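You operate a simulated robot arm through the tools that you are given. There is no shell and no other tool. Be economical: measure what you need, move in short steps, check, and stop when the job is done.

The job below is to be done with a simulated robot arm. You get a single attempt, and the scene is never put back.

JOB
Clip both filled clear bags shut and stand them beside the bag closer. Set down upright: clear bag.

It is judged by the outcome, as a careful person would: the job done as asked, and still so three seconds after it is handed in. It fails if anything else is knocked over, pushed out of place, dropped, spilled or broken.

ROBOT AND FRAMES
A 7-joint arm with a two-finger gripper, on a carriage that runs on a rail from [-84.3, 1.3] to [153.7, -2.3] (x, y) and turns from -225 to 108 degrees about z. Base frame: it is fixed where the carriage stands at the start and does not move with it; the origin is on the floor, on the carriage's upright axis, x ahead of it, y to its left, z up. Lengths are in cm, angles in degrees, forces in N, time in s.
Its first joint turns from -149.0 to 149.0 degrees. Places, roughly: bed of the bag closer [70, -60, 90]; bench beside the bag closer [80, -70, 90]; clear tub [175, -50, 50]; filler dial [210, -60, 90]; filler spout [220, -90, 110]; sealer dial [160, -60, 90]; small cheese (5x5x4 cm) [50, -60, 90]; vacuum dial [100, -60, 100]; vacuum switch [100, -70, 100]. Payload 2.45 kg.
The TCP is the grasp point between the finger pads, 2.6 cm short of the fingertips. In the tool frame z runs along the fingers and y along their closing line. Largest opening 9.6 cm; the body of the gripper starts 6.9 cm behind the TCP.
Orientation is told as [roll, pitch, yaw] about the base's x, y, z axes, in that order, counted from this pose: with the fingers straight down and closing along the base's y, the tool's x points along the base's -x, its y along +y and its z along -z.

CONTROLS
- The arm moves only by the tool servo_tool. Its argument "commands" is a list of rows, each a list of 7 numbers: the shift along the base's x, y, z in cm, then the turn, a rotation vector about the base's x, y, z in degrees, then the opening in per cent of the stroke, from 0 (shut) to 100 (fully open). In form: [[tx, ty, tz, ax, ay, az, claw], ...]. A call has 1 to 10 rows; each row shifts and turns the commanded pose from where the row before left it. Each row takes 0.2 s and may step no farther than 5 cm and 8.6 degrees from the row before; otherwise, or with a gripper value out of range, the whole call is refused. Where a pose cannot be reached the arm comes as near as it can. A force on the tool above 60 N (or 10 N above the force at the start of the call, whichever is more), or a blocked arm, ends the call early, and 0.2 s more pass. Each finger halts on what it meets, pressing with about 34 N; the grip force reading is that of the motor and also rises with nothing between the fingers. The clock runs only during rows and for 0.2 s after the last one: add rows that do not move to give the fingers time. It gives the time, the measured TCP pose, the force on the tool (base axes), the opening and the grip force at its end, in the units of the frame above (readings bear some noise), with the torque about the TCP (base axes, N m) and any sound that the robot's microphone picked up.
- Cameras (640 x 400 px; columns grow to the right, rows downward): "scene" is now at [0.38, 9.7, 168.86]; the picture's right is [-0.83, -0.56, 0.00], its down [-0.32, 0.46, -0.83] and it looks along [0.47, -0.68, -0.56] (base axes); focal length 256 px, centre (320, 200). "wrist" rides on the gripper at [8.2, 0.3, -9.8] in the tool frame; the picture's right is [-0.04, 1.00, 0.00], its down [-0.73, -0.03, -0.68] and it looks along [-0.68, -0.03, 0.73] (tool axes); focal length 256 px, centre (320, 200). There is no depth. A picture from a camera that has moved, and an enlarged one, comes with that camera's place and axes in the base frame and with its lens.
- capture(camera): a new picture of that camera. It takes no simulated time.
- raise_lower(by): slides the trunk up (or, below 0, down) by that many cm; the arm and the scene camera ride with it, the base frame stays. It gives what a move gives, with no picture.
- roll_base(legs): drives the robot by 1 to 6 legs, each [ahead, left, turn to the left] in cm, cm and degrees, along the robot's own axes; the way and the turn of a leg run together, so that a leg with both is an arc; at most 150 cm and 180 degrees a leg. The arm and the cameras ride along, it lands a little off, and it stops where it bumps. It keeps to its track: a leg is cut to what the track allows. It gives what a move gives.
- turn_head(pan, tilt): turns the head with the scene camera to pan (to the left, within 155 degrees either way) and tilt (down, from -29 to 69), counted from straight ahead of the robot. It gives what a move gives.
- enlarge(camera, box): a new picture of the part [left, top, right, bottom] of that camera's present view, enlarged. It takes no simulated time.
- close_job(): hands the job in; it is judged then, once.

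Go step by step. Nothing tells you exact positions but the pictures and the camera data: compare them with the known pose of the tool, close in by small moves and look again before you grip or let go. The budget is 120 turns and 90 pictures, counting those below and the enlarged ones. Unless the task says otherwise, let go and move clear before handing in, and close with one line.

The tools are called as name(argument=value, ...) on one line, values as JSON. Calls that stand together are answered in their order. servo_tool: Moves the arm, as the interface text tells. Its arguments: {"type":"object","properties":{"commands":{"type":"array"}},"required":["commands"]} The other tools are called the same way: raise_lower (by) slides the trunk up or down; roll_base (legs) drives the base; turn_head (pan, tilt) turns the head that bears the scene camera; capture (camera) takes a picture; enlarge (camera, box) takes an enlarged picture of a part of a camera's view; close_job () hands the job in.

At the start:

```text
t: 0.0
tcp_pos: [59.1, -46.48, 99.96]
ee_rot: [0.0, 0.0, 0.0]
force: [-0.4, 0.0, 0.0]
torque: [0.04, -0.05, 0.0]
grip_width: 9.6
finger_force: 0.0
trunk travel left (down, up): [-67.5, 3.5]
robot x, y, heading: [0.06, -0.16, 0.0]
head pan, tilt: [-55.8, 34.2]
```

scene: 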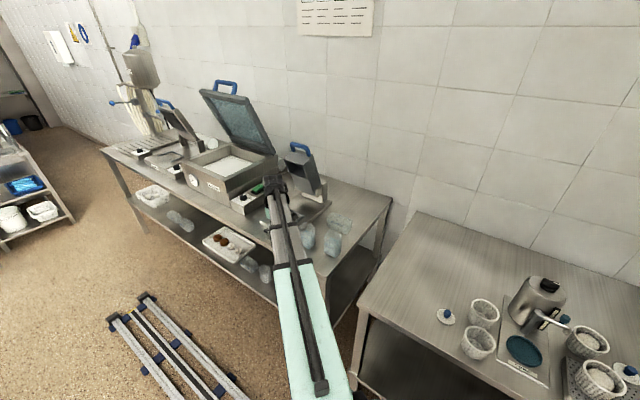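
wrist: 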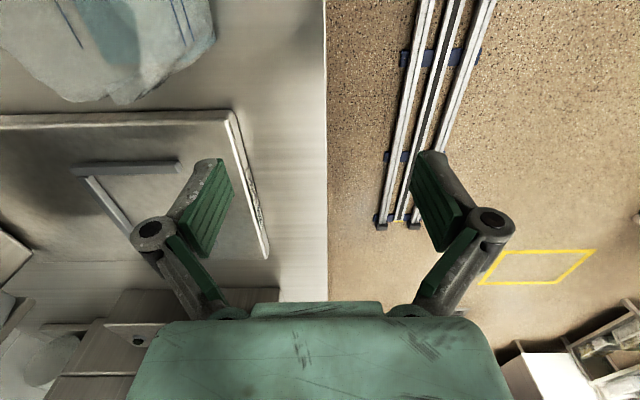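

I see a bench with a vacuum chamber machine, the bag closer (small clamp machine with blue handle) and some clear bags near it. I'll look closer before moving.

enlarge(camera="scene", box=[220, 130, 400, 290])

enlarge(camera="scene", box=[100, 70, 320, 290])

enlarge(camera="scene", box=[290, 0, 380, 40])

```text
2.50 times, centred on (310, 210) of scene
camera zoom: at [0.38, 9.7, 168.86], right [-0.83, -0.56, 0.0], down [-0.32, 0.46, -0.83], along [0.47, -0.68, -0.56], focal length 639 px, centre (345, 175)
```

zoom: 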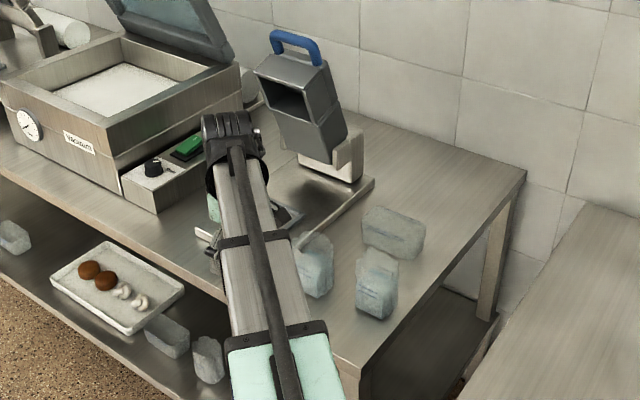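

```text
1.82 times, centred on (210, 180) of scene
camera zoom: at [0.38, 9.7, 168.86], right [-0.83, -0.56, 0.0], down [-0.32, 0.46, -0.83], along [0.47, -0.68, -0.56], focal length 465 px, centre (520, 236)
```

zoom: 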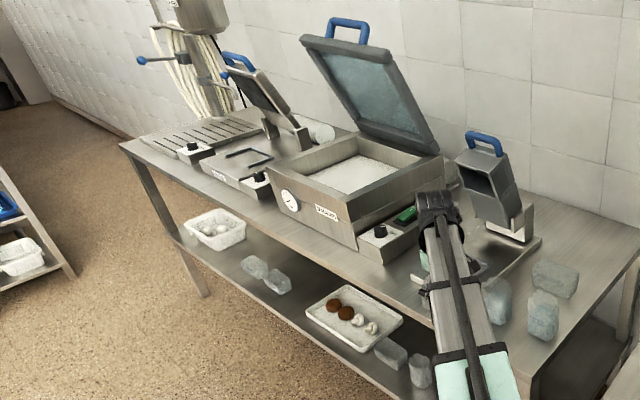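

```text
7.11 times, centred on (335, 20) of scene
camera zoom: at [0.38, 9.7, 168.86], right [-0.83, -0.56, 0.0], down [-0.32, 0.46, -0.83], along [0.47, -0.68, -0.56], focal length 1818 px, centre (213, 1480)
```

zoom: 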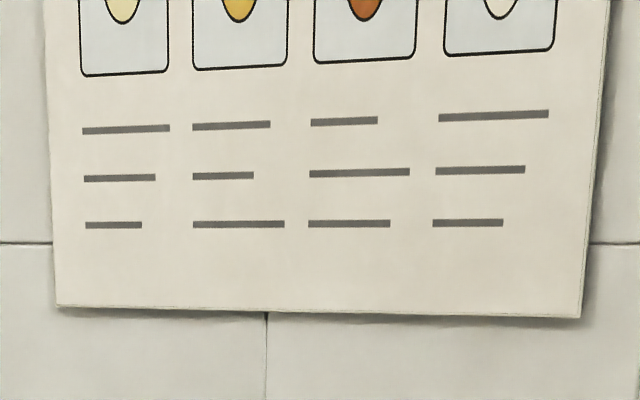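

Three clear bags stand on the bench near (52,-57), (42,-59), (46,-72), plus others on the lower shelf. I'll lift the arm out of the view and look again.

servo_tool(commands=[[0, 0, 5, 0, 0, 0, 100], [0, 0, 5, 0, 0, 0, 100], [0, 0, 5, 0, 0, 0, 100], [0, 5, 5, 0, 0, 0, 100], [0, 5, 0, 0, 0, 0, 100], [0, 5, 0, 0, 0, 0, 100], [0, 5, 0, 0, 0, 0, 100], [0, 5, 0, 0, 0, 0, 100], [0, 5, 0, 0, 0, 0, 100]])

servo_tool(commands=[[0, 5, 0, 0, 0, 0, 100], [0, 5, 0, 0, 0, 0, 100], [0, 5, 0, 0, 0, 0, 100], [0, 5, 0, 0, 0, 0, 100], [0, 5, 0, 0, 0, 0, 100], [0, 5, 0, 0, 0, 0, 100]])

capture(camera="scene")

```text
refused: row 4 steps farther than a row can; nothing moved
```

```text
t: 1.4
tcp_pos: [59.08, -16.51, 99.97]
ee_rot: [0.0, 0.1, 0.0]
force: [-0.8, 0.6, 0.1]
torque: [0.02, -0.01, 0.04]
grip_width: 9.62
finger_force: 0.1
trunk travel left (down, up): [-67.5, 3.5]
robot x, y, heading: [-0.08, -0.15, -0.2]
head pan, tilt: [-55.8, 34.2]
```

```text
84 pictures are left
camera scene: at [0.37, 9.69, 168.86], right [-0.83, -0.56, 0.0], down [-0.32, 0.46, -0.83], along [0.47, -0.68, -0.56], focal length 256 px, centre (320, 200)
```

scene: 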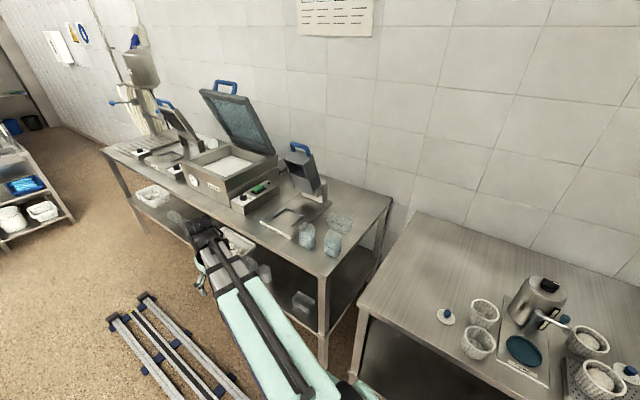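

enlarge(camera="scene", box=[220, 130, 400, 260])

enlarge(camera="scene", box=[240, 180, 370, 260])

enlarge(camera="scene", box=[230, 250, 340, 330])

```text
3.08 times, centred on (310, 195) of scene
camera zoom: at [0.37, 9.69, 168.86], right [-0.83, -0.56, 0.0], down [-0.32, 0.46, -0.83], along [0.47, -0.68, -0.56], focal length 786 px, centre (351, 215)
```

zoom: 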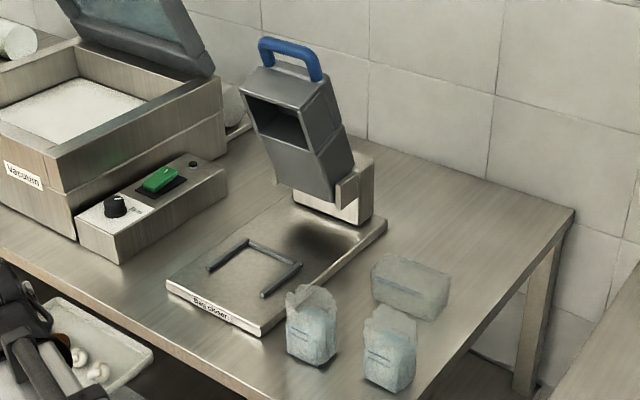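

```text
4.92 times, centred on (305, 220) of scene
camera zoom: at [0.37, 9.69, 168.86], right [-0.83, -0.56, 0.0], down [-0.32, 0.46, -0.83], along [0.47, -0.68, -0.56], focal length 1258 px, centre (394, 102)
```

zoom: 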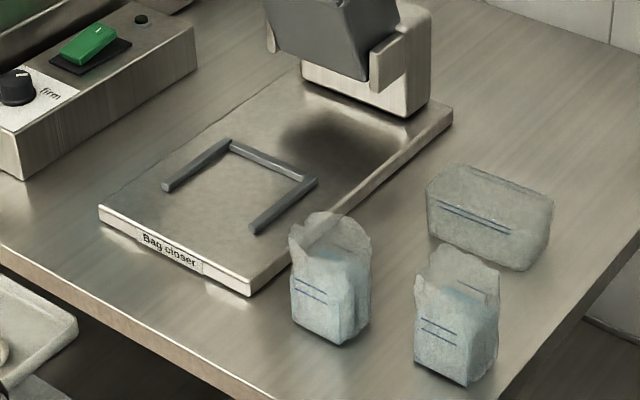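

```text
5.00 times, centred on (285, 290) of scene
camera zoom: at [0.37, 9.69, 168.86], right [-0.83, -0.56, 0.0], down [-0.32, 0.46, -0.83], along [0.47, -0.68, -0.56], focal length 1278 px, centre (495, -250)
```

zoom: 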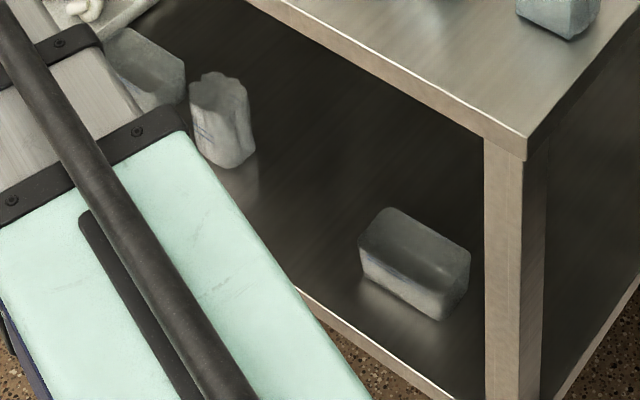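

Two standing open-topped bags with bluish contents (A at about (52,-57), B at about (42,-59)) and one lying; the closer's plate has a U-shaped guide open to the front, with a hinged head and blue handle. I'll look with the wrist camera to tell which are filled.

servo_tool(commands=[[0, 0, 5, 0, 0, 0, 100], [0, 0, 5, 0, 0, 0, 100], [0, 0, 5, 0, 0, 0, 100], [0, 0, 5, 0, 0, 0, 100], [-4, -3, 0, 0, 0, 0, 100], [-4, -3, 0, 0, 0, 0, 100], [-4, -3, 0, 0, 0, 0, 100], [-4, -3, 0, 0, 0, 0, 100], [-3, -4, 0, 0, 0, 0, 100]])

servo_tool(commands=[[-3, -4, 0, 0, 0, 0, 100], [-3, -4, 0, 0, 0, 0, 100], [0, -5, 0, 0, 0, 0, 100], [0, -5, 0, 0, 0, 0, 100], [0, -5, 0, 0, 0, 0, 100], [0, -5, 0, 0, 0, 0, 100]])

capture(camera="wrist")

```text
t: 3.4
tcp_pos: [40.78, -32.89, 118.25]
ee_rot: [-0.1, -0.1, 0.0]
force: [0.5, 0.5, 0.2]
torque: [-0.06, 0.03, 0.0]
grip_width: 9.59
finger_force: 0.0
out of reach, approached as far as the arm can: row 7, 8
trunk travel left (down, up): [-67.5, 3.5]
robot x, y, heading: [0.19, 0.05, -0.0]
head pan, tilt: [-55.8, 34.2]
```

```text
t: 4.8
tcp_pos: [35.01, -61.02, 118.29]
ee_rot: [0.0, 0.0, -0.1]
force: [-0.5, -0.3, 0.0]
torque: [0.01, 0.02, 0.02]
grip_width: 9.6
finger_force: 0.0
trunk travel left (down, up): [-67.5, 3.5]
robot x, y, heading: [0.11, 0.11, -0.1]
head pan, tilt: [-55.8, 34.2]
```

```text
80 pictures are left
camera wrist: at [26.85, -60.78, 128.17], right [0.04, 1.0, 0.0], down [0.73, -0.03, 0.68], along [0.68, -0.03, -0.73], focal length 256 px, centre (320, 200)
```

wrist: 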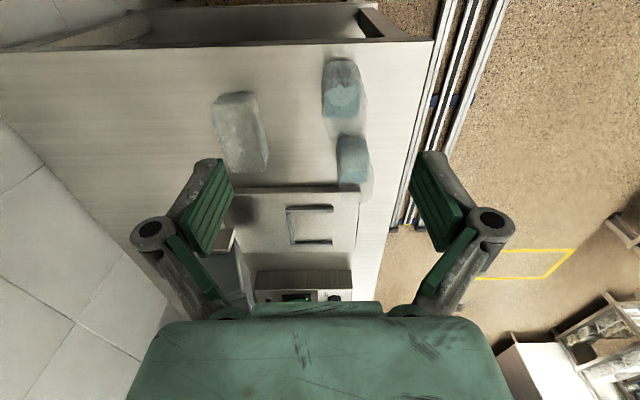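

enlarge(camera="wrist", box=[190, 45, 400, 176])

enlarge(camera="wrist", box=[220, 170, 400, 310])

```text
3.05 times, centred on (295, 110) of wrist
camera zoom: at [26.85, -60.78, 128.17], right [0.04, 1.0, 0.0], down [0.73, -0.03, 0.68], along [0.68, -0.03, -0.73], focal length 780 px, centre (396, 473)
```

zoom: 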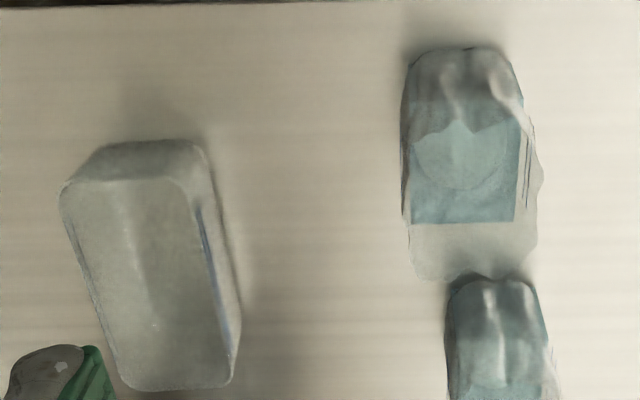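

```text
2.86 times, centred on (310, 240) of wrist
camera zoom: at [26.85, -60.78, 128.17], right [0.04, 1.0, 0.0], down [0.73, -0.03, 0.68], along [0.68, -0.03, -0.73], focal length 731 px, centre (349, 86)
```

zoom: 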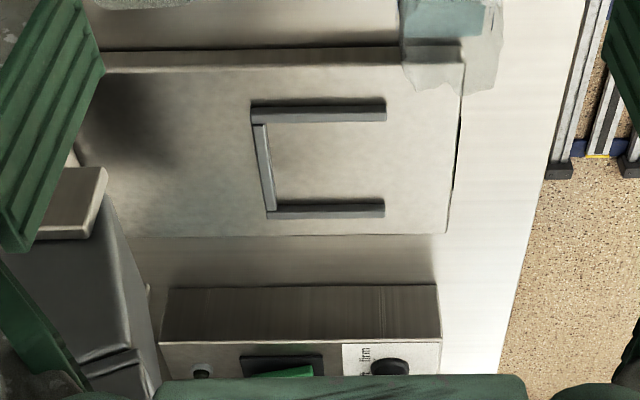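

The two filled bags are the blue ones, A at about (51,-56) and B at about (39.6,-57.5); the lying grey one and the shelf ones are empty. I'll back the arm off and drive the carriage ahead to be nearer the closer.

servo_tool(commands=[[0, 5, 0, 0, 0, 0, 100], [0, 5, 0, 0, 0, 0, 100], [0, 5, 0, 0, 0, 0, 100], [0, 5, 0, 0, 0, 0, 100], [0, 5, 0, 0, 0, 0, 100]])

roll_base(legs=[[35, 0, 0]])

turn_head(pan=-65, tilt=42)

capture(camera="scene")

capture(camera="wrist")

```text
t: 6.0
tcp_pos: [35.11, -36.11, 117.75]
ee_rot: [-0.3, -0.3, 0.0]
force: [-0.7, -0.2, 0.3]
torque: [-0.03, -0.02, -0.03]
grip_width: 9.6
finger_force: 0.2
out of reach, approached as far as the arm can: row 5
trunk travel left (down, up): [-67.5, 3.5]
robot x, y, heading: [-0.08, -0.21, -0.1]
head pan, tilt: [-55.8, 34.2]
```

```text
t: 8.3
tcp_pos: [70.28, -36.7, 117.72]
ee_rot: [-0.3, -0.1, -0.1]
force: [0.0, 0.5, 1.2]
torque: [0.0, 0.04, -0.02]
grip_width: 9.59
finger_force: 0.0
trunk travel left (down, up): [-67.5, 3.5]
robot x, y, heading: [35.1, -0.54, -0.1]
head pan, tilt: [-55.8, 34.2]
```

```text
t: 9.0
tcp_pos: [70.22, -36.64, 117.77]
ee_rot: [-0.3, -0.2, 0.0]
force: [0.1, -0.2, -0.2]
torque: [0.0, -0.02, 0.0]
grip_width: 9.59
finger_force: 0.0
trunk travel left (down, up): [-67.5, 3.5]
robot x, y, heading: [35.07, 0.16, -0.0]
head pan, tilt: [-65.0, 42.0]
```

```text
77 pictures are left
camera scene: at [34.05, 8.89, 167.69], right [-0.91, -0.42, 0.0], down [-0.28, 0.61, -0.74], along [0.32, -0.67, -0.67], focal length 256 px, centre (320, 200)
```

scene: 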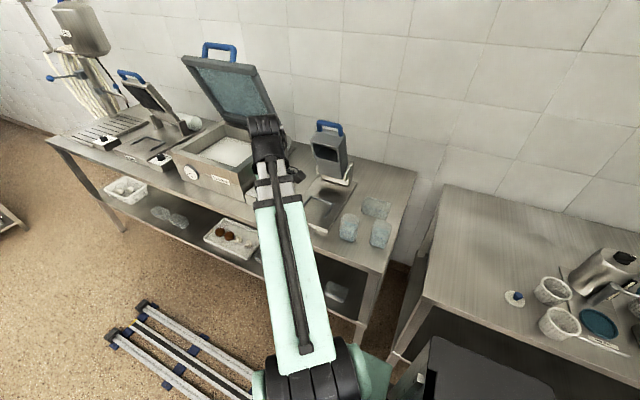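

```text
76 pictures are left
camera wrist: at [62.07, -36.26, 127.66], right [0.04, 1.0, 0.0], down [0.73, -0.03, 0.68], along [0.68, -0.03, -0.73], focal length 256 px, centre (320, 200)
```

wrist: 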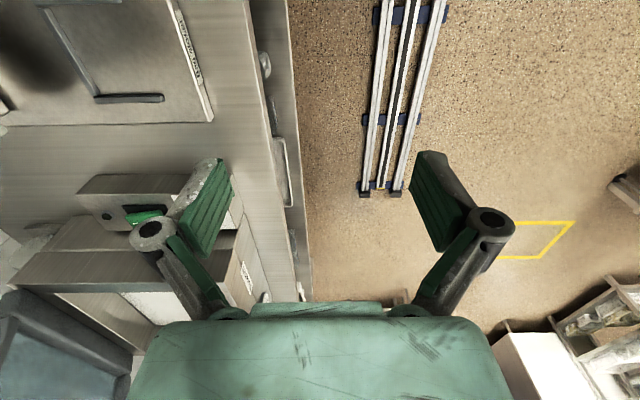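

Next I turn the tool by -90° about z so the wrist camera looks at the closer, and move toward x=62.

servo_tool(commands=[[-1, 0, 0, 0, 0, -8.5, 100], [-1, 0, 0, 0, 0, -8.5, 100], [-1, 0, 0, 0, 0, -8.5, 100], [-1, 0, 0, 0, 0, -8.5, 100], [-1, 0, 0, 0, 0, -8.5, 100], [-1, 0, 0, 0, 0, -8.5, 100], [-1, 0, 0, 0, 0, -8.5, 100], [-1, 0, 0, 0, 0, -8.5, 100], [-1, 0, 0, 0, 0, -8.5, 100], [-1, 0, 0, 0, 0, -8.5, 100]])

servo_tool(commands=[[0, 0, 0, 0, 0, -5, 100], [0, -4, 0, 0, 0, 0, 100], [0, 0, 0, 0, 0, 0, 100]])

capture(camera="wrist")

capture(camera="scene")

```text
t: 11.2
tcp_pos: [60.83, -37.73, 115.61]
ee_rot: [-0.1, -0.4, -85.1]
force: [0.1, -1.1, 0.2]
torque: [0.03, -0.03, 0.03]
grip_width: 9.59
finger_force: 0.1
out of reach, approached as far as the arm can: row 2, 4, 6, 8, 10
trunk travel left (down, up): [-67.5, 3.5]
robot x, y, heading: [34.89, -0.6, 0.0]
head pan, tilt: [-65.0, 42.0]
```

```text
t: 12.0
tcp_pos: [60.79, -41.76, 115.5]
ee_rot: [-0.3, -0.2, -90.0]
force: [0.6, 0.2, -0.1]
torque: [0.02, -0.02, -0.02]
grip_width: 9.61
finger_force: 0.0
trunk travel left (down, up): [-67.5, 3.5]
robot x, y, heading: [35.25, -0.85, -0.2]
head pan, tilt: [-65.0, 42.0]
```

```text
75 pictures are left
camera wrist: at [61.28, -33.46, 125.33], right [1.0, -0.04, 0.0], down [-0.03, -0.73, 0.68], along [-0.03, -0.68, -0.73], focal length 256 px, centre (320, 200)
```

wrist: 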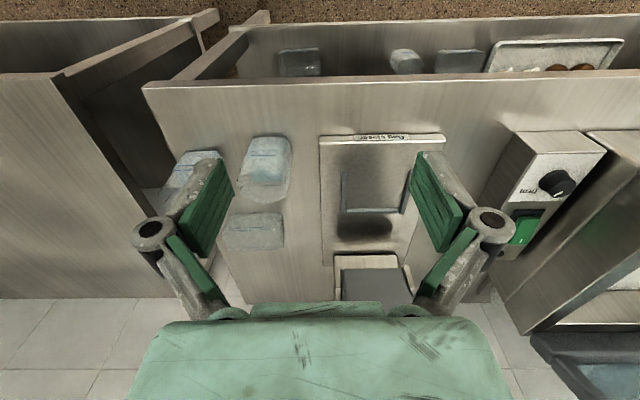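

```text
74 pictures are left
camera scene: at [34.04, 8.83, 167.69], right [-0.91, -0.42, 0.0], down [-0.28, 0.61, -0.74], along [0.31, -0.67, -0.67], focal length 256 px, centre (320, 200)
```

scene: 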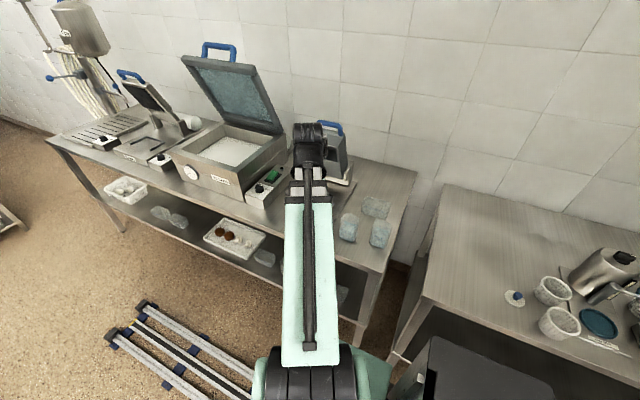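

enlarge(camera="wrist", box=[140, 110, 460, 310])

enlarge(camera="wrist", box=[270, 30, 630, 90])

```text
2.00 times, centred on (300, 210) of wrist
camera zoom: at [61.28, -33.46, 125.33], right [1.0, -0.04, 0.0], down [-0.03, -0.73, 0.68], along [-0.03, -0.68, -0.73], focal length 512 px, centre (360, 180)
```

zoom: 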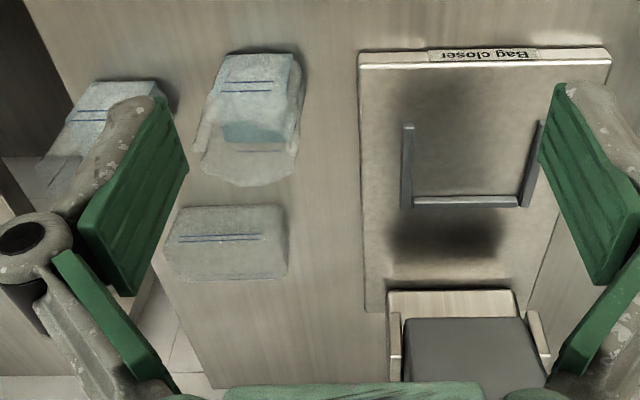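

```text
1.78 times, centred on (450, 60) of wrist
camera zoom: at [61.28, -33.46, 125.33], right [1.0, -0.04, 0.0], down [-0.03, -0.73, 0.68], along [-0.03, -0.68, -0.73], focal length 455 px, centre (89, 449)
```

zoom: 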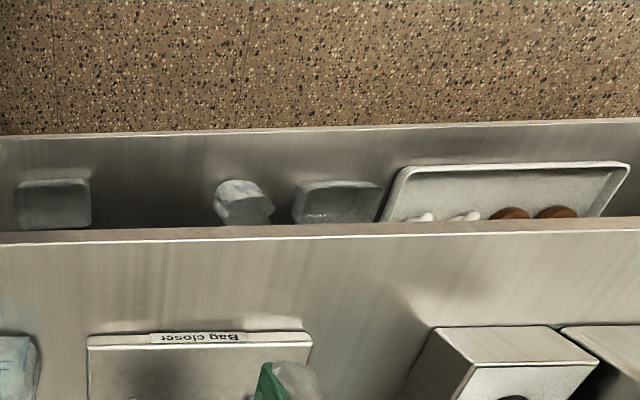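

Shelf bags are empty, so A and B are the ones. I'll move above A at roughly (52,-55) and look down on it with the wrist camera.

servo_tool(commands=[[-4, -3, 0, 0, 0, 0, 100], [-4, -3, 0, 0, 0, 0, 100], [-0.8, -4, 0, 0, 0, 0, 100], [0, -3.3, 0, 0, 0, 0, 100], [0, 0, 0, 0, 0, 0, 100]])

capture(camera="wrist")

capture(camera="scene")

```text
t: 13.2
tcp_pos: [52.04, -55.07, 115.56]
ee_rot: [-0.4, -0.1, -90.0]
force: [-0.1, 0.1, -0.6]
torque: [0.03, 0.03, 0.02]
grip_width: 9.6
finger_force: 0.1
trunk travel left (down, up): [-67.5, 3.5]
robot x, y, heading: [35.19, -0.61, 0.1]
head pan, tilt: [-65.0, 42.0]
```

```text
71 pictures are left
camera wrist: at [52.42, -46.74, 125.42], right [1.0, -0.04, 0.0], down [-0.03, -0.73, 0.68], along [-0.03, -0.68, -0.73], focal length 256 px, centre (320, 200)
```

wrist: 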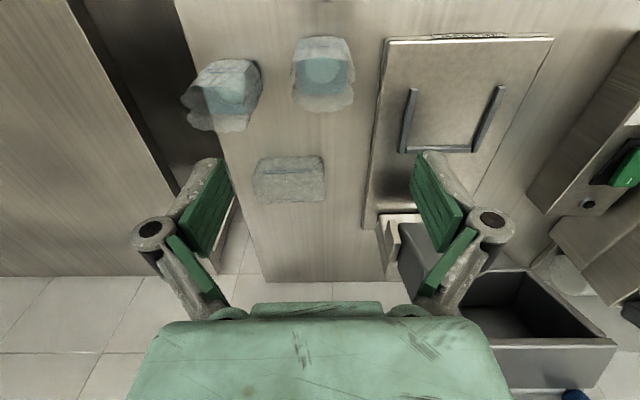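

```text
70 pictures are left
camera scene: at [34.04, 8.88, 167.69], right [-0.91, -0.42, 0.0], down [-0.28, 0.61, -0.74], along [0.31, -0.67, -0.67], focal length 256 px, centre (320, 200)
```

scene: 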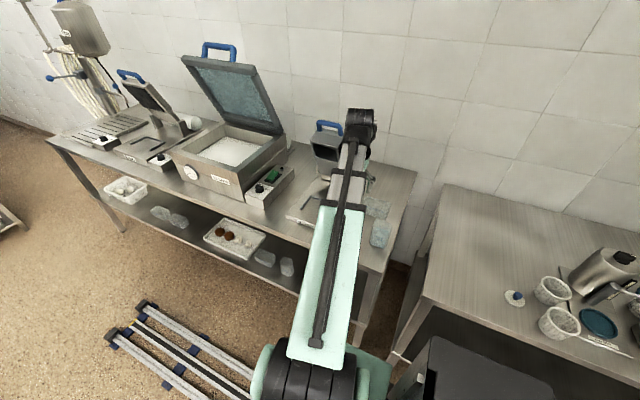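

enlarge(camera="wrist", box=[170, 20, 380, 150])

```text
3.05 times, centred on (275, 85) of wrist
camera zoom: at [52.42, -46.74, 125.42], right [1.0, -0.04, 0.0], down [-0.03, -0.73, 0.68], along [-0.03, -0.68, -0.73], focal length 780 px, centre (457, 550)
```

zoom: 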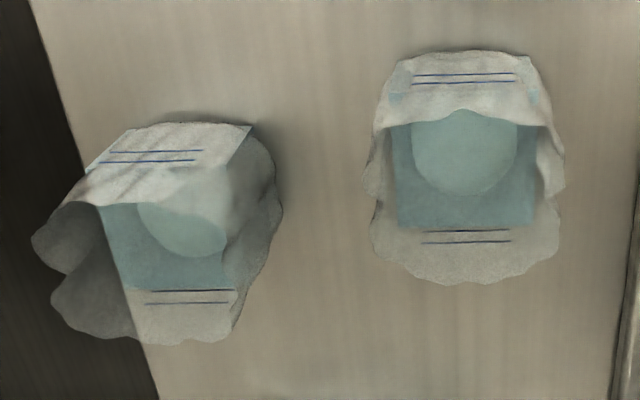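

A is axis-aligned with its contents centred at about (52.2,-55.7). I'll descend around it with open fingers, stopping partway to look.

servo_tool(commands=[[0.2, -0.6, -4, 0, 0, 0, 100], [0, 0, -4, 0, 0, 0, 100], [0, 0, -3, 0, 0, 0, 100], [0, 0, -3, 0, 0, 0, 100], [0, 0, 0, 0, 0, 0, 100]])

capture(camera="wrist")

```text
t: 14.4
tcp_pos: [52.24, -55.47, 101.48]
ee_rot: [-0.3, -0.2, -90.1]
force: [-0.7, 0.2, -0.1]
torque: [-0.01, 0.01, 0.03]
grip_width: 9.59
finger_force: 0.1
trunk travel left (down, up): [-67.5, 3.5]
robot x, y, heading: [35.3, -0.74, 0.1]
head pan, tilt: [-65.0, 42.0]
```

```text
68 pictures are left
camera wrist: at [52.69, -47.31, 111.41], right [1.0, -0.04, 0.0], down [-0.03, -0.73, 0.68], along [-0.03, -0.68, -0.73], focal length 256 px, centre (320, 200)
```

wrist: 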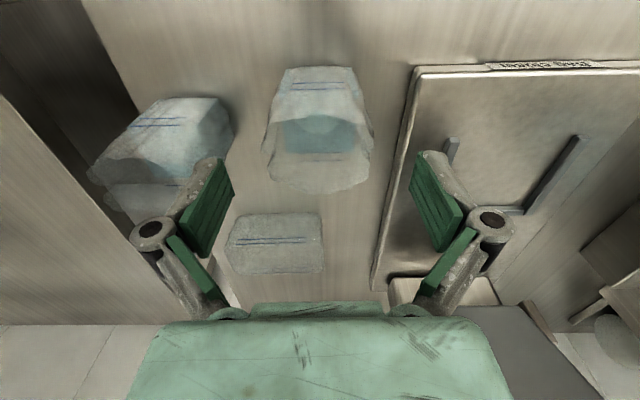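

A sits centred between the fingers; B's flared rim is close to the left finger, so I'll narrow the opening to 80 % and go down.

servo_tool(commands=[[0, 0, 0, 0, 0, 0, 80], [0, 0, -2, 0, 0, 0, 80], [0, -0.1, -2.5, 0, 0, 0, 80], [0, 0, 0, 0, 0, 0, 80]])

capture(camera="wrist")

enlarge(camera="scene", box=[280, 130, 420, 260])

```text
t: 15.4
tcp_pos: [52.14, -55.64, 97.08]
ee_rot: [-0.4, -0.3, -90.0]
force: [-0.2, -0.5, -0.2]
torque: [-0.01, 0.03, -0.03]
grip_width: 7.67
finger_force: 0.0
trunk travel left (down, up): [-67.5, 3.5]
robot x, y, heading: [35.43, -0.76, -0.3]
head pan, tilt: [-65.0, 42.0]
```

```text
67 pictures are left
camera wrist: at [52.62, -47.44, 106.96], right [1.0, -0.04, 0.0], down [-0.03, -0.73, 0.68], along [-0.03, -0.68, -0.73], focal length 256 px, centre (320, 200)
```

wrist: 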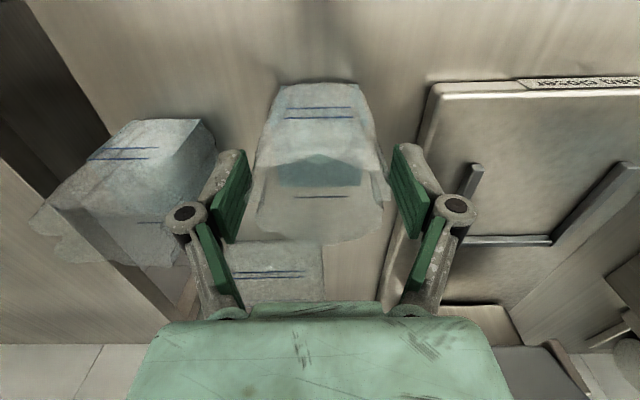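

```text
3.08 times, centred on (350, 195) of scene
camera zoom: at [34.05, 8.88, 167.69], right [-0.91, -0.42, 0.0], down [-0.28, 0.61, -0.74], along [0.31, -0.67, -0.67], focal length 786 px, centre (228, 215)
```

zoom: 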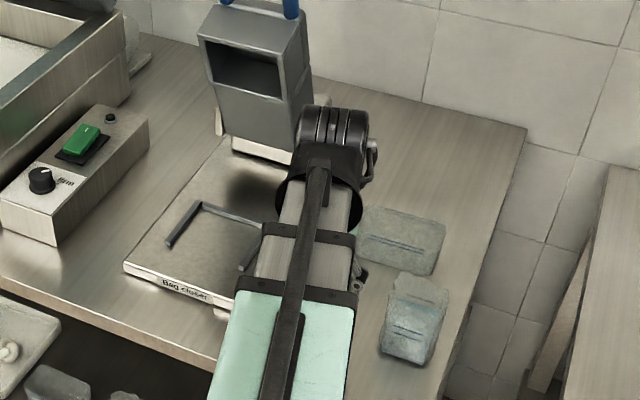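

servo_tool(commands=[[0, 0, -1.4, 0, 0, 0, 80], [0, 0, -1.2, 0, 0, 0, 80], [0, 0, 0, 0, 0, 0, 80]])

servo_tool(commands=[[0, 0, 0, 0, 0, 0, 65], [0, 0, 0, 0, 0, 0, 50], [0, 0, 0, 0, 0, 0, 40], [0, 0, 0, 0, 0, 0, 30], [0, 0, 0, 0, 0, 0, 30]])

capture(camera="wrist")

```text
t: 16.2
tcp_pos: [52.17, -55.7, 94.53]
ee_rot: [-0.4, -0.1, -90.1]
force: [-0.8, 0.3, 0.7]
torque: [0.0, -0.03, 0.0]
grip_width: 7.71
finger_force: 0.6
trunk travel left (down, up): [-67.5, 3.5]
robot x, y, heading: [35.02, -0.56, -0.1]
head pan, tilt: [-65.0, 42.0]
```

```text
t: 17.4
tcp_pos: [52.31, -55.6, 94.58]
ee_rot: [-0.3, -0.3, -90.0]
force: [-0.1, -1.8, 10.0]
torque: [-0.09, -0.21, -0.01]
grip_width: 7.26
finger_force: 33.8
trunk travel left (down, up): [-67.5, 3.5]
robot x, y, heading: [35.19, -0.66, -0.1]
head pan, tilt: [-65.0, 42.0]
```

```text
65 pictures are left
camera wrist: at [52.64, -47.39, 104.42], right [1.0, -0.04, 0.0], down [-0.03, -0.73, 0.68], along [-0.03, -0.68, -0.73], focal length 256 px, centre (320, 200)
```

wrist: 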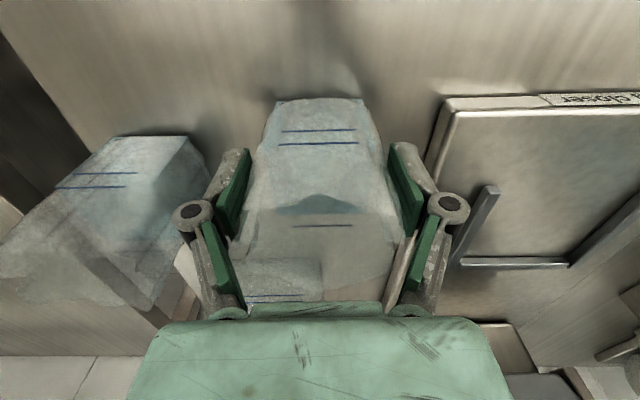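

The fingers stopped at 7.26 cm with 10 N vertical load. I'll inspect the contact closely before lifting.

enlarge(camera="wrist", box=[200, 90, 440, 310])

enlarge(camera="scene", box=[300, 170, 420, 260])

```text
1.82 times, centred on (320, 200) of wrist
camera zoom: at [52.64, -47.39, 104.42], right [1.0, -0.04, 0.0], down [-0.03, -0.73, 0.68], along [-0.03, -0.68, -0.73], focal length 465 px, centre (320, 200)
```

zoom: 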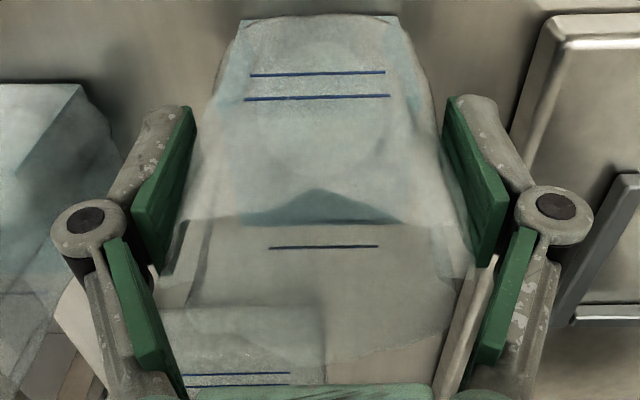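

```text
4.44 times, centred on (360, 215) of scene
camera zoom: at [34.02, 8.96, 167.69], right [-0.91, -0.42, 0.0], down [-0.28, 0.61, -0.74], along [0.31, -0.67, -0.67], focal length 1136 px, centre (142, 133)
```

zoom: 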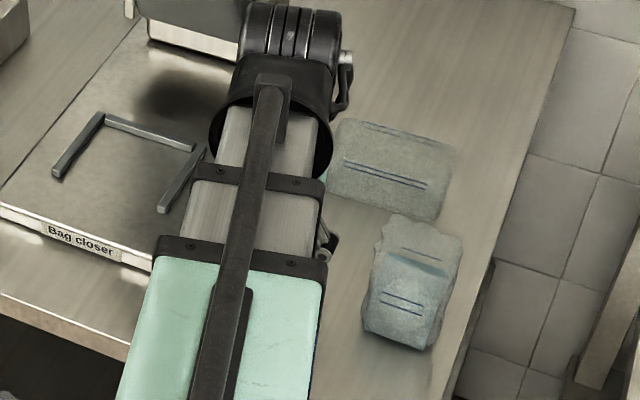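

servo_tool(commands=[[0, 0, 0.5, 0, 0, 0, 30], [0, 0, 1, 0, 0, 0, 30], [0, 0, 1, 0, 0, 0, 30], [0, 0, 0, 0, 0, 0, 30]])

capture(camera="wrist")

```text
t: 18.4
tcp_pos: [52.22, -55.64, 96.97]
ee_rot: [-0.2, -0.2, -89.9]
force: [0.4, 0.0, -0.6]
torque: [-0.02, -0.01, 0.0]
grip_width: 7.27
finger_force: 33.7
trunk travel left (down, up): [-67.5, 3.5]
robot x, y, heading: [34.58, -0.27, -0.1]
head pan, tilt: [-65.0, 42.0]
```

```text
62 pictures are left
camera wrist: at [52.63, -47.4, 106.87], right [1.0, -0.04, 0.0], down [-0.03, -0.73, 0.68], along [-0.03, -0.68, -0.73], focal length 256 px, centre (320, 200)
```

wrist: 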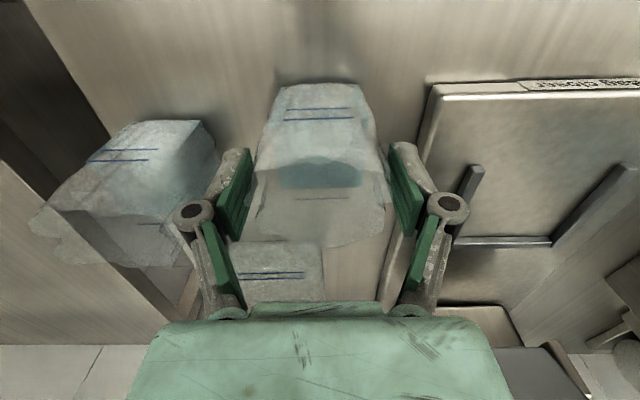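

The bag did not come up: its sides flare and block the fingers at the rim. Its flat front and back faces (y direction, ~5.4 cm apart) should grip better, so I'll release, rise, and turn the tool back by 90°.

servo_tool(commands=[[0, 0, 0, 0, 0, 0, 80], [0, 0, 0, 0, 0, 0, 80], [0, 0, 4, 0, 0, 0, 80], [0, 0, 4, 0, 0, 0, 80], [0, 0, 3, 0, 0, 0, 80], [0, 0, 0, 0, 0, 0, 80]])

servo_tool(commands=[[0, 0, 0, 0, 0, 8.5, 60], [0, 0, 0, 0, 0, 8.5, 40], [0, 0, 0, 0, 0, 8.5, 20], [0, 0, 0, 0, 0, 8.5, 30], [0, 0, 0, 0, 0, 8.5, 60], [0, 0, 0, 0, 0, 8.5, 80], [0, 0, 0, 0, 0, 8.5, 90], [0, 0, 0, 0, 0, 8.5, 90], [0, 0, 0, 0, 0, 8.5, 90], [0, 0, 0, 0, 0, 8.5, 90]])

servo_tool(commands=[[0, 0, 0, 0, 0, 5, 90], [0, 0, 0, 0, 0, 0, 90]])

capture(camera="wrist")

enlarge(camera="scene", box=[280, 100, 420, 260])

```text
t: 19.8
tcp_pos: [52.28, -55.51, 107.93]
ee_rot: [-0.4, -0.1, -90.1]
force: [-0.5, 0.5, -0.4]
torque: [-0.02, 0.01, 0.01]
grip_width: 7.68
finger_force: 0.1
trunk travel left (down, up): [-67.5, 3.5]
robot x, y, heading: [35.25, -0.6, 0.1]
head pan, tilt: [-65.0, 42.0]
```

```text
t: 22.0
tcp_pos: [52.18, -55.6, 107.87]
ee_rot: [-0.3, -0.1, -4.9]
force: [-0.3, -0.5, 0.2]
torque: [0.0, 0.0, -0.01]
grip_width: 8.63
finger_force: 0.0
trunk travel left (down, up): [-67.5, 3.5]
robot x, y, heading: [35.18, -0.56, -0.1]
head pan, tilt: [-65.0, 42.0]
```

```text
t: 22.6
tcp_pos: [52.23, -55.68, 107.86]
ee_rot: [-0.3, -0.2, 0.0]
force: [-0.1, -0.8, -0.9]
torque: [-0.01, -0.03, 0.0]
grip_width: 8.65
finger_force: 0.0
trunk travel left (down, up): [-67.5, 3.5]
robot x, y, heading: [35.32, -1.03, 0.2]
head pan, tilt: [-65.0, 42.0]
```

```text
61 pictures are left
camera wrist: at [44.1, -55.23, 117.85], right [0.04, 1.0, 0.0], down [0.73, -0.02, 0.68], along [0.68, -0.03, -0.73], focal length 256 px, centre (320, 200)
```

wrist: 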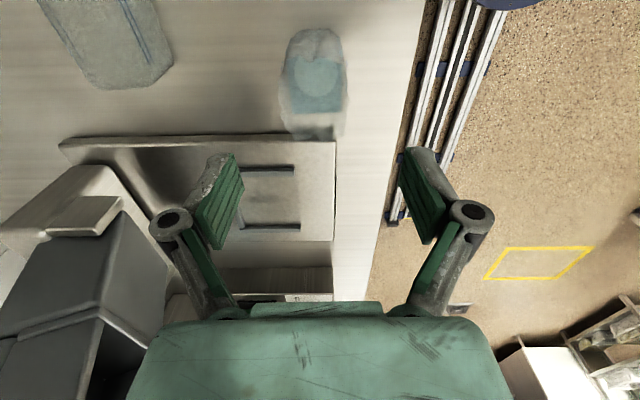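

```text
2.50 times, centred on (350, 180) of scene
camera zoom: at [34.05, 8.89, 167.69], right [-0.91, -0.42, 0.0], down [-0.28, 0.61, -0.74], along [0.31, -0.67, -0.67], focal length 639 px, centre (245, 250)
```

zoom: 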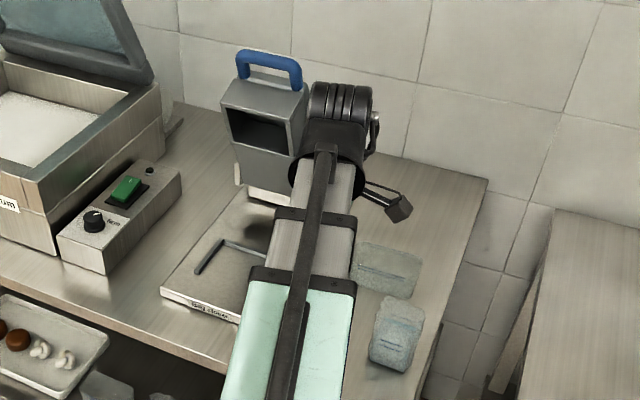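

Fingers now close along y, with A centred. I'll descend in two stages.

servo_tool(commands=[[0, -0.3, -3, 0, 0, 0, 90], [0, 0, -3, 0, 0, 0, 90], [0, 0, -3, 0, 0, 0, 90], [0, 0, 0, 0, 0, 0, 90]])

capture(camera="wrist")

```text
t: 23.6
tcp_pos: [52.29, -55.91, 98.82]
ee_rot: [-0.3, -0.2, 0.0]
force: [0.8, 0.2, -0.1]
torque: [-0.01, -0.02, 0.0]
grip_width: 8.64
finger_force: 0.1
trunk travel left (down, up): [-67.5, 3.5]
robot x, y, heading: [34.97, -0.47, -0.2]
head pan, tilt: [-65.0, 42.0]
```

```text
59 pictures are left
camera wrist: at [44.12, -55.51, 108.82], right [0.04, 1.0, -0.01], down [0.73, -0.03, 0.68], along [0.68, -0.03, -0.73], focal length 256 px, centre (320, 200)
```

wrist: 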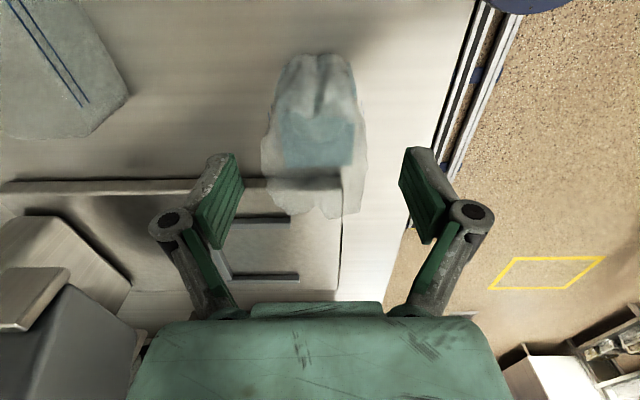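

servo_tool(commands=[[0, 0, -2.5, 0, 0, 0, 90], [0, 0, -2.4, 0, 0, 0, 90], [0, 0, 0, 0, 0, 0, 90], [0, 0, 0, 0, 0, 0, 70], [0, 0, 0, 0, 0, 0, 50], [0, 0, 0, 0, 0, 0, 30], [0, 0, 0, 0, 0, 0, 30]])

capture(camera="wrist")

```text
t: 25.2
tcp_pos: [52.27, -55.72, 94.06]
ee_rot: [-0.3, -0.2, 0.0]
force: [0.5, -0.7, 3.7]
torque: [0.13, 0.02, 0.02]
grip_width: 5.67
finger_force: 34.3
trunk travel left (down, up): [-67.5, 3.5]
robot x, y, heading: [35.42, -0.21, -0.2]
head pan, tilt: [-65.0, 42.0]
```

```text
58 pictures are left
camera wrist: at [44.11, -55.49, 104.02], right [0.04, 1.0, 0.0], down [0.73, -0.03, 0.68], along [0.68, -0.03, -0.73], focal length 256 px, centre (320, 200)
```

wrist: 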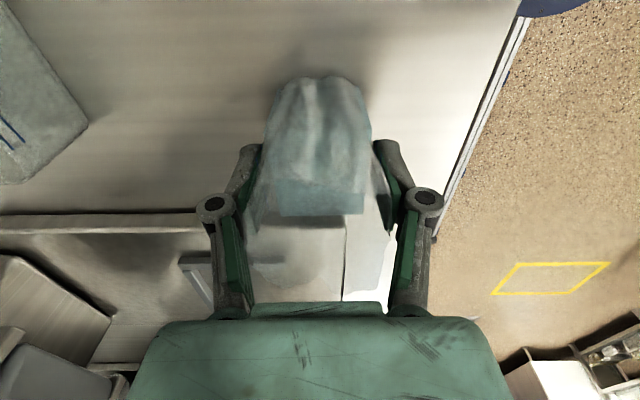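

servo_tool(commands=[[0, 0, 0, 0, 0, 0, 20], [0, 0, 0.5, 0, 0, 0, 20], [0, 0, 0.5, 0, 0, 0, 20], [0, 0, 1, 0, 0, 0, 20], [0, 0, 0, 0, 0, 0, 20]])

capture(camera="wrist")

```text
t: 26.4
tcp_pos: [52.11, -55.95, 96.03]
ee_rot: [-0.3, -0.3, 0.0]
force: [-0.1, -0.4, -3.1]
torque: [0.01, 0.01, 0.01]
grip_width: 5.67
finger_force: 33.9
trunk travel left (down, up): [-67.5, 3.5]
robot x, y, heading: [35.16, -0.44, 0.0]
head pan, tilt: [-65.0, 42.0]
```

```text
57 pictures are left
camera wrist: at [44.09, -55.53, 105.96], right [0.04, 1.0, 0.0], down [0.73, -0.03, 0.68], along [0.68, -0.03, -0.73], focal length 256 px, centre (320, 200)
```

wrist: 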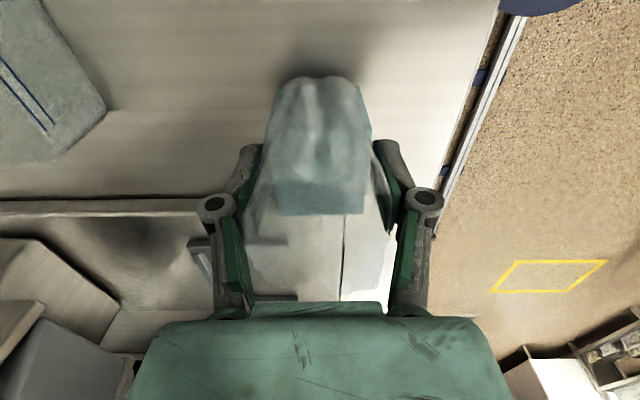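

A is now lifted, with its base about 4.1 cm below the TCP. I'll raise it a bit and carry it in front of the U guide, then check.

servo_tool(commands=[[0, 0, 2.5, 0, 0, 0, 20], [0, 0, 2.5, 0, 0, 0, 20], [3, 0, 0, 0, 0, 0, 20], [4, 0, 0, 0, 0, 0, 20], [4, 0, 0, 0, 0, 0, 20], [4, 0, 0, 0, 0, 0, 20], [2, 0, 0, 0, 0, 0, 20], [0, 0, 0, 0, 0, 0, 20]])

capture(camera="wrist")

enlarge(camera="scene", box=[260, 100, 400, 260])

```text
t: 28.2
tcp_pos: [69.36, -56.04, 100.97]
ee_rot: [-0.3, -0.2, 0.0]
force: [0.0, 0.2, -2.1]
torque: [-0.02, 0.01, -0.02]
grip_width: 5.67
finger_force: 33.4
trunk travel left (down, up): [-67.5, 3.5]
robot x, y, heading: [35.21, -0.56, 0.1]
head pan, tilt: [-65.0, 42.0]
```

```text
56 pictures are left
camera wrist: at [61.16, -55.57, 110.88], right [0.04, 1.0, 0.0], down [0.73, -0.03, 0.68], along [0.68, -0.03, -0.73], focal length 256 px, centre (320, 200)
```

wrist: 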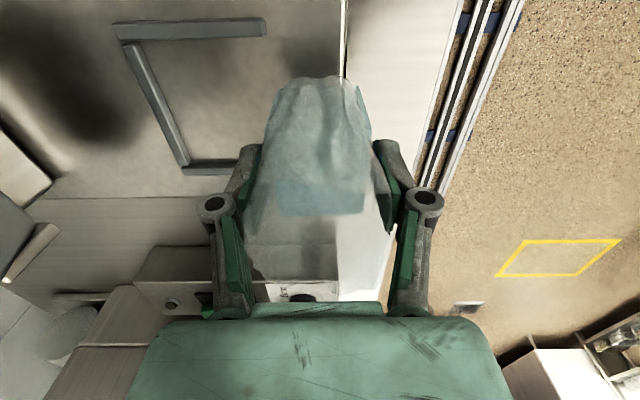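

```text
2.50 times, centred on (330, 180) of scene
camera zoom: at [34.05, 8.88, 167.69], right [-0.91, -0.42, 0.0], down [-0.28, 0.61, -0.74], along [0.31, -0.67, -0.67], focal length 639 px, centre (295, 250)
```

zoom: 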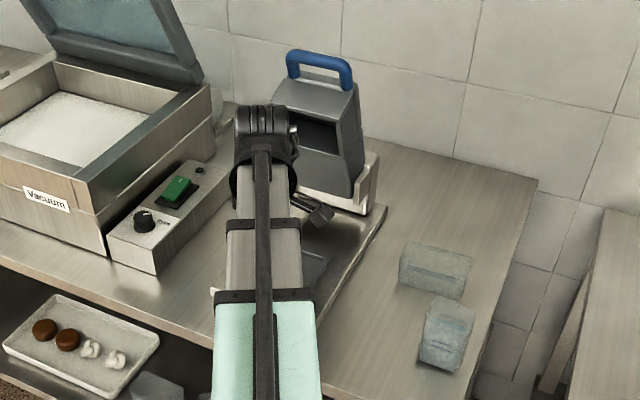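

The U's inside spans about x 64.2–72.3, y back to -66, so its middle is at x≈68.3. I'll move there and lower slowly, watching the force.

servo_tool(commands=[[-1, -1.9, 0, 0, 0, 0, 20], [0, -1.9, 0, 0, 0, 0, 20], [0, 0, -1.5, 0, 0, 0, 20], [0, 0, -1.5, 0, 0, 0, 20], [0, 0, 0, 0, 0, 0, 20]])

capture(camera="wrist")

enlarge(camera="scene", box=[260, 100, 400, 260])

```text
t: 29.4
tcp_pos: [68.23, -59.66, 97.88]
ee_rot: [-0.3, -0.2, 0.0]
force: [0.0, -0.2, -2.3]
torque: [0.01, -0.02, 0.0]
grip_width: 5.65
finger_force: 33.9
trunk travel left (down, up): [-67.5, 3.5]
robot x, y, heading: [35.25, -0.88, 0.1]
head pan, tilt: [-65.0, 42.0]
```

```text
54 pictures are left
camera wrist: at [60.09, -59.36, 107.87], right [0.04, 1.0, 0.0], down [0.73, -0.03, 0.68], along [0.68, -0.03, -0.73], focal length 256 px, centre (320, 200)
```

wrist: 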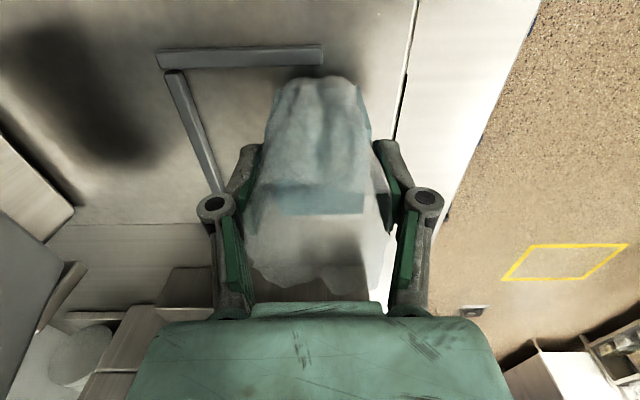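

```text
2.50 times, centred on (330, 180) of scene
camera zoom: at [34.06, 8.87, 167.69], right [-0.91, -0.42, 0.0], down [-0.28, 0.61, -0.74], along [0.31, -0.67, -0.67], focal length 639 px, centre (295, 250)
```

zoom: 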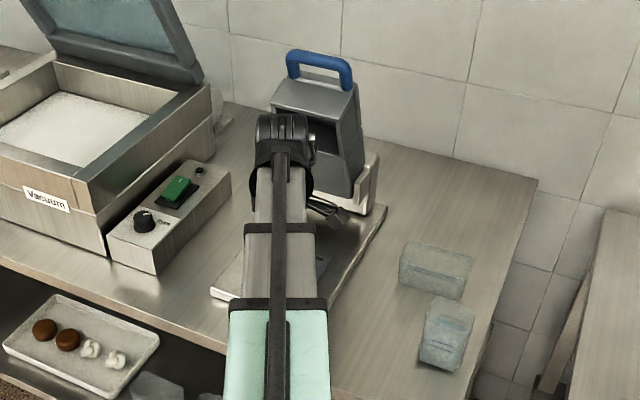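

servo_tool(commands=[[-0.15, 0, -0.4, 0, 0, 0, 20], [0, 0, -0.4, 0, 0, 0, 20], [0, 0, 0, 0, 0, 0, 20]])

servo_tool(commands=[[0, 0, -0.3, 0, 0, 0, 20], [0, 0, 0, 0, 0, 0, 20]])

servo_tool(commands=[[0, 0, -0.3, 0, 0, 0, 20], [0, 0, 0, 0, 0, 0, 20]])

capture(camera="wrist")

```text
t: 30.2
tcp_pos: [67.95, -59.79, 97.18]
ee_rot: [-0.2, -0.2, 0.0]
force: [0.3, -0.4, 0.5]
torque: [0.01, 0.06, 0.01]
grip_width: 5.68
finger_force: 33.5
trunk travel left (down, up): [-67.5, 3.5]
robot x, y, heading: [35.23, -0.56, 0.3]
head pan, tilt: [-65.0, 42.0]
```

```text
t: 30.8
tcp_pos: [67.9, -59.77, 97.08]
ee_rot: [-0.5, -0.3, 0.1]
force: [2.1, -4.6, 30.5]
torque: [-0.41, 1.01, 0.15]
grip_width: 5.67
finger_force: 33.6
trunk travel left (down, up): [-67.5, 3.5]
robot x, y, heading: [34.98, -0.42, 0.1]
head pan, tilt: [-65.0, 42.0]
```

```text
t: 31.4
tcp_pos: [68.1, -59.63, 96.95]
ee_rot: [-0.5, -0.5, 0.1]
force: [10.1, -6.6, 54.7]
torque: [-0.53, 1.41, 0.26]
grip_width: 5.69
finger_force: 33.9
trunk travel left (down, up): [-67.5, 3.5]
robot x, y, heading: [35.15, -0.64, -0.0]
head pan, tilt: [-65.0, 42.0]
```

```text
52 pictures are left
camera wrist: at [59.97, -59.13, 106.83], right [0.04, 1.0, -0.01], down [0.73, -0.02, 0.68], along [0.68, -0.03, -0.73], focal length 256 px, centre (320, 200)
```

wrist: 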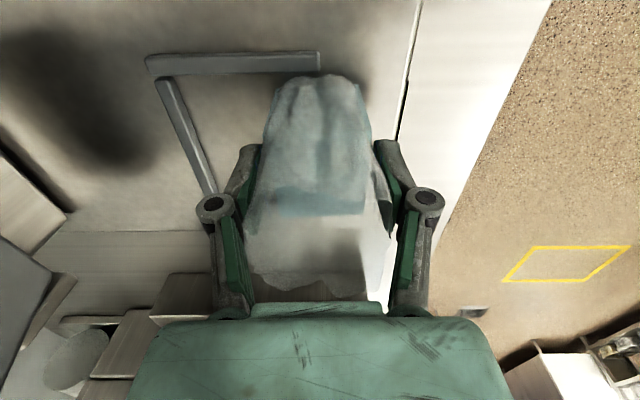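

The torque says the bag's low-x edge rests on the near bar, so I'll lift slightly, shift +x by 0.7 and lower again.

servo_tool(commands=[[0, 0, 0.8, 0, 0, 0, 20], [0, 0, 0.6, 0, 0, 0, 20], [0.7, 0, 0, 0, 0, 0, 20], [0, 0, -0.5, 0, 0, 0, 20], [0, 0, -0.4, 0, 0, 0, 20], [0, 0, 0, 0, 0, 0, 20]])

servo_tool(commands=[[0, 0, -0.4, 0, 0, 0, 20], [0, 0, 0, 0, 0, 0, 20]])

```text
t: 32.8
tcp_pos: [68.89, -59.79, 97.1]
ee_rot: [-0.3, -0.3, 0.1]
force: [0.7, 0.3, -2.2]
torque: [0.0, 0.0, -0.01]
grip_width: 5.69
finger_force: 34.0
trunk travel left (down, up): [-67.5, 3.5]
robot x, y, heading: [34.99, -0.43, -0.2]
head pan, tilt: [-65.0, 42.0]
```

```text
t: 33.4
tcp_pos: [68.75, -59.79, 96.65]
ee_rot: [-0.4, -0.2, 0.0]
force: [-0.6, -0.5, -2.1]
torque: [-0.01, -0.02, 0.04]
grip_width: 5.67
finger_force: 34.3
trunk travel left (down, up): [-67.5, 3.5]
robot x, y, heading: [35.37, -0.73, -0.1]
head pan, tilt: [-65.0, 42.0]
```

servo_tool(commands=[[0, 0, -0.3, 0, 0, 0, 20], [0, 0, 0, 0, 0, 0, 20]])

servo_tool(commands=[[0, 0, -0.3, 0, 0, 0, 20], [0, 0, 0, 0, 0, 0, 20]])

```text
t: 34.0
tcp_pos: [68.85, -59.73, 96.43]
ee_rot: [-0.2, -0.2, 0.0]
force: [-0.5, -0.3, -1.2]
torque: [0.01, -0.02, -0.04]
grip_width: 5.68
finger_force: 33.3
trunk travel left (down, up): [-67.5, 3.5]
robot x, y, heading: [35.35, -0.74, -0.0]
head pan, tilt: [-65.0, 42.0]
```

```text
t: 34.6
tcp_pos: [68.78, -59.69, 96.31]
ee_rot: [-0.4, -0.3, 0.1]
force: [1.2, -1.9, 15.0]
torque: [0.3, -0.6, -0.05]
grip_width: 5.66
finger_force: 33.9
trunk travel left (down, up): [-67.5, 3.5]
robot x, y, heading: [35.17, -0.73, 0.1]
head pan, tilt: [-65.0, 42.0]
```

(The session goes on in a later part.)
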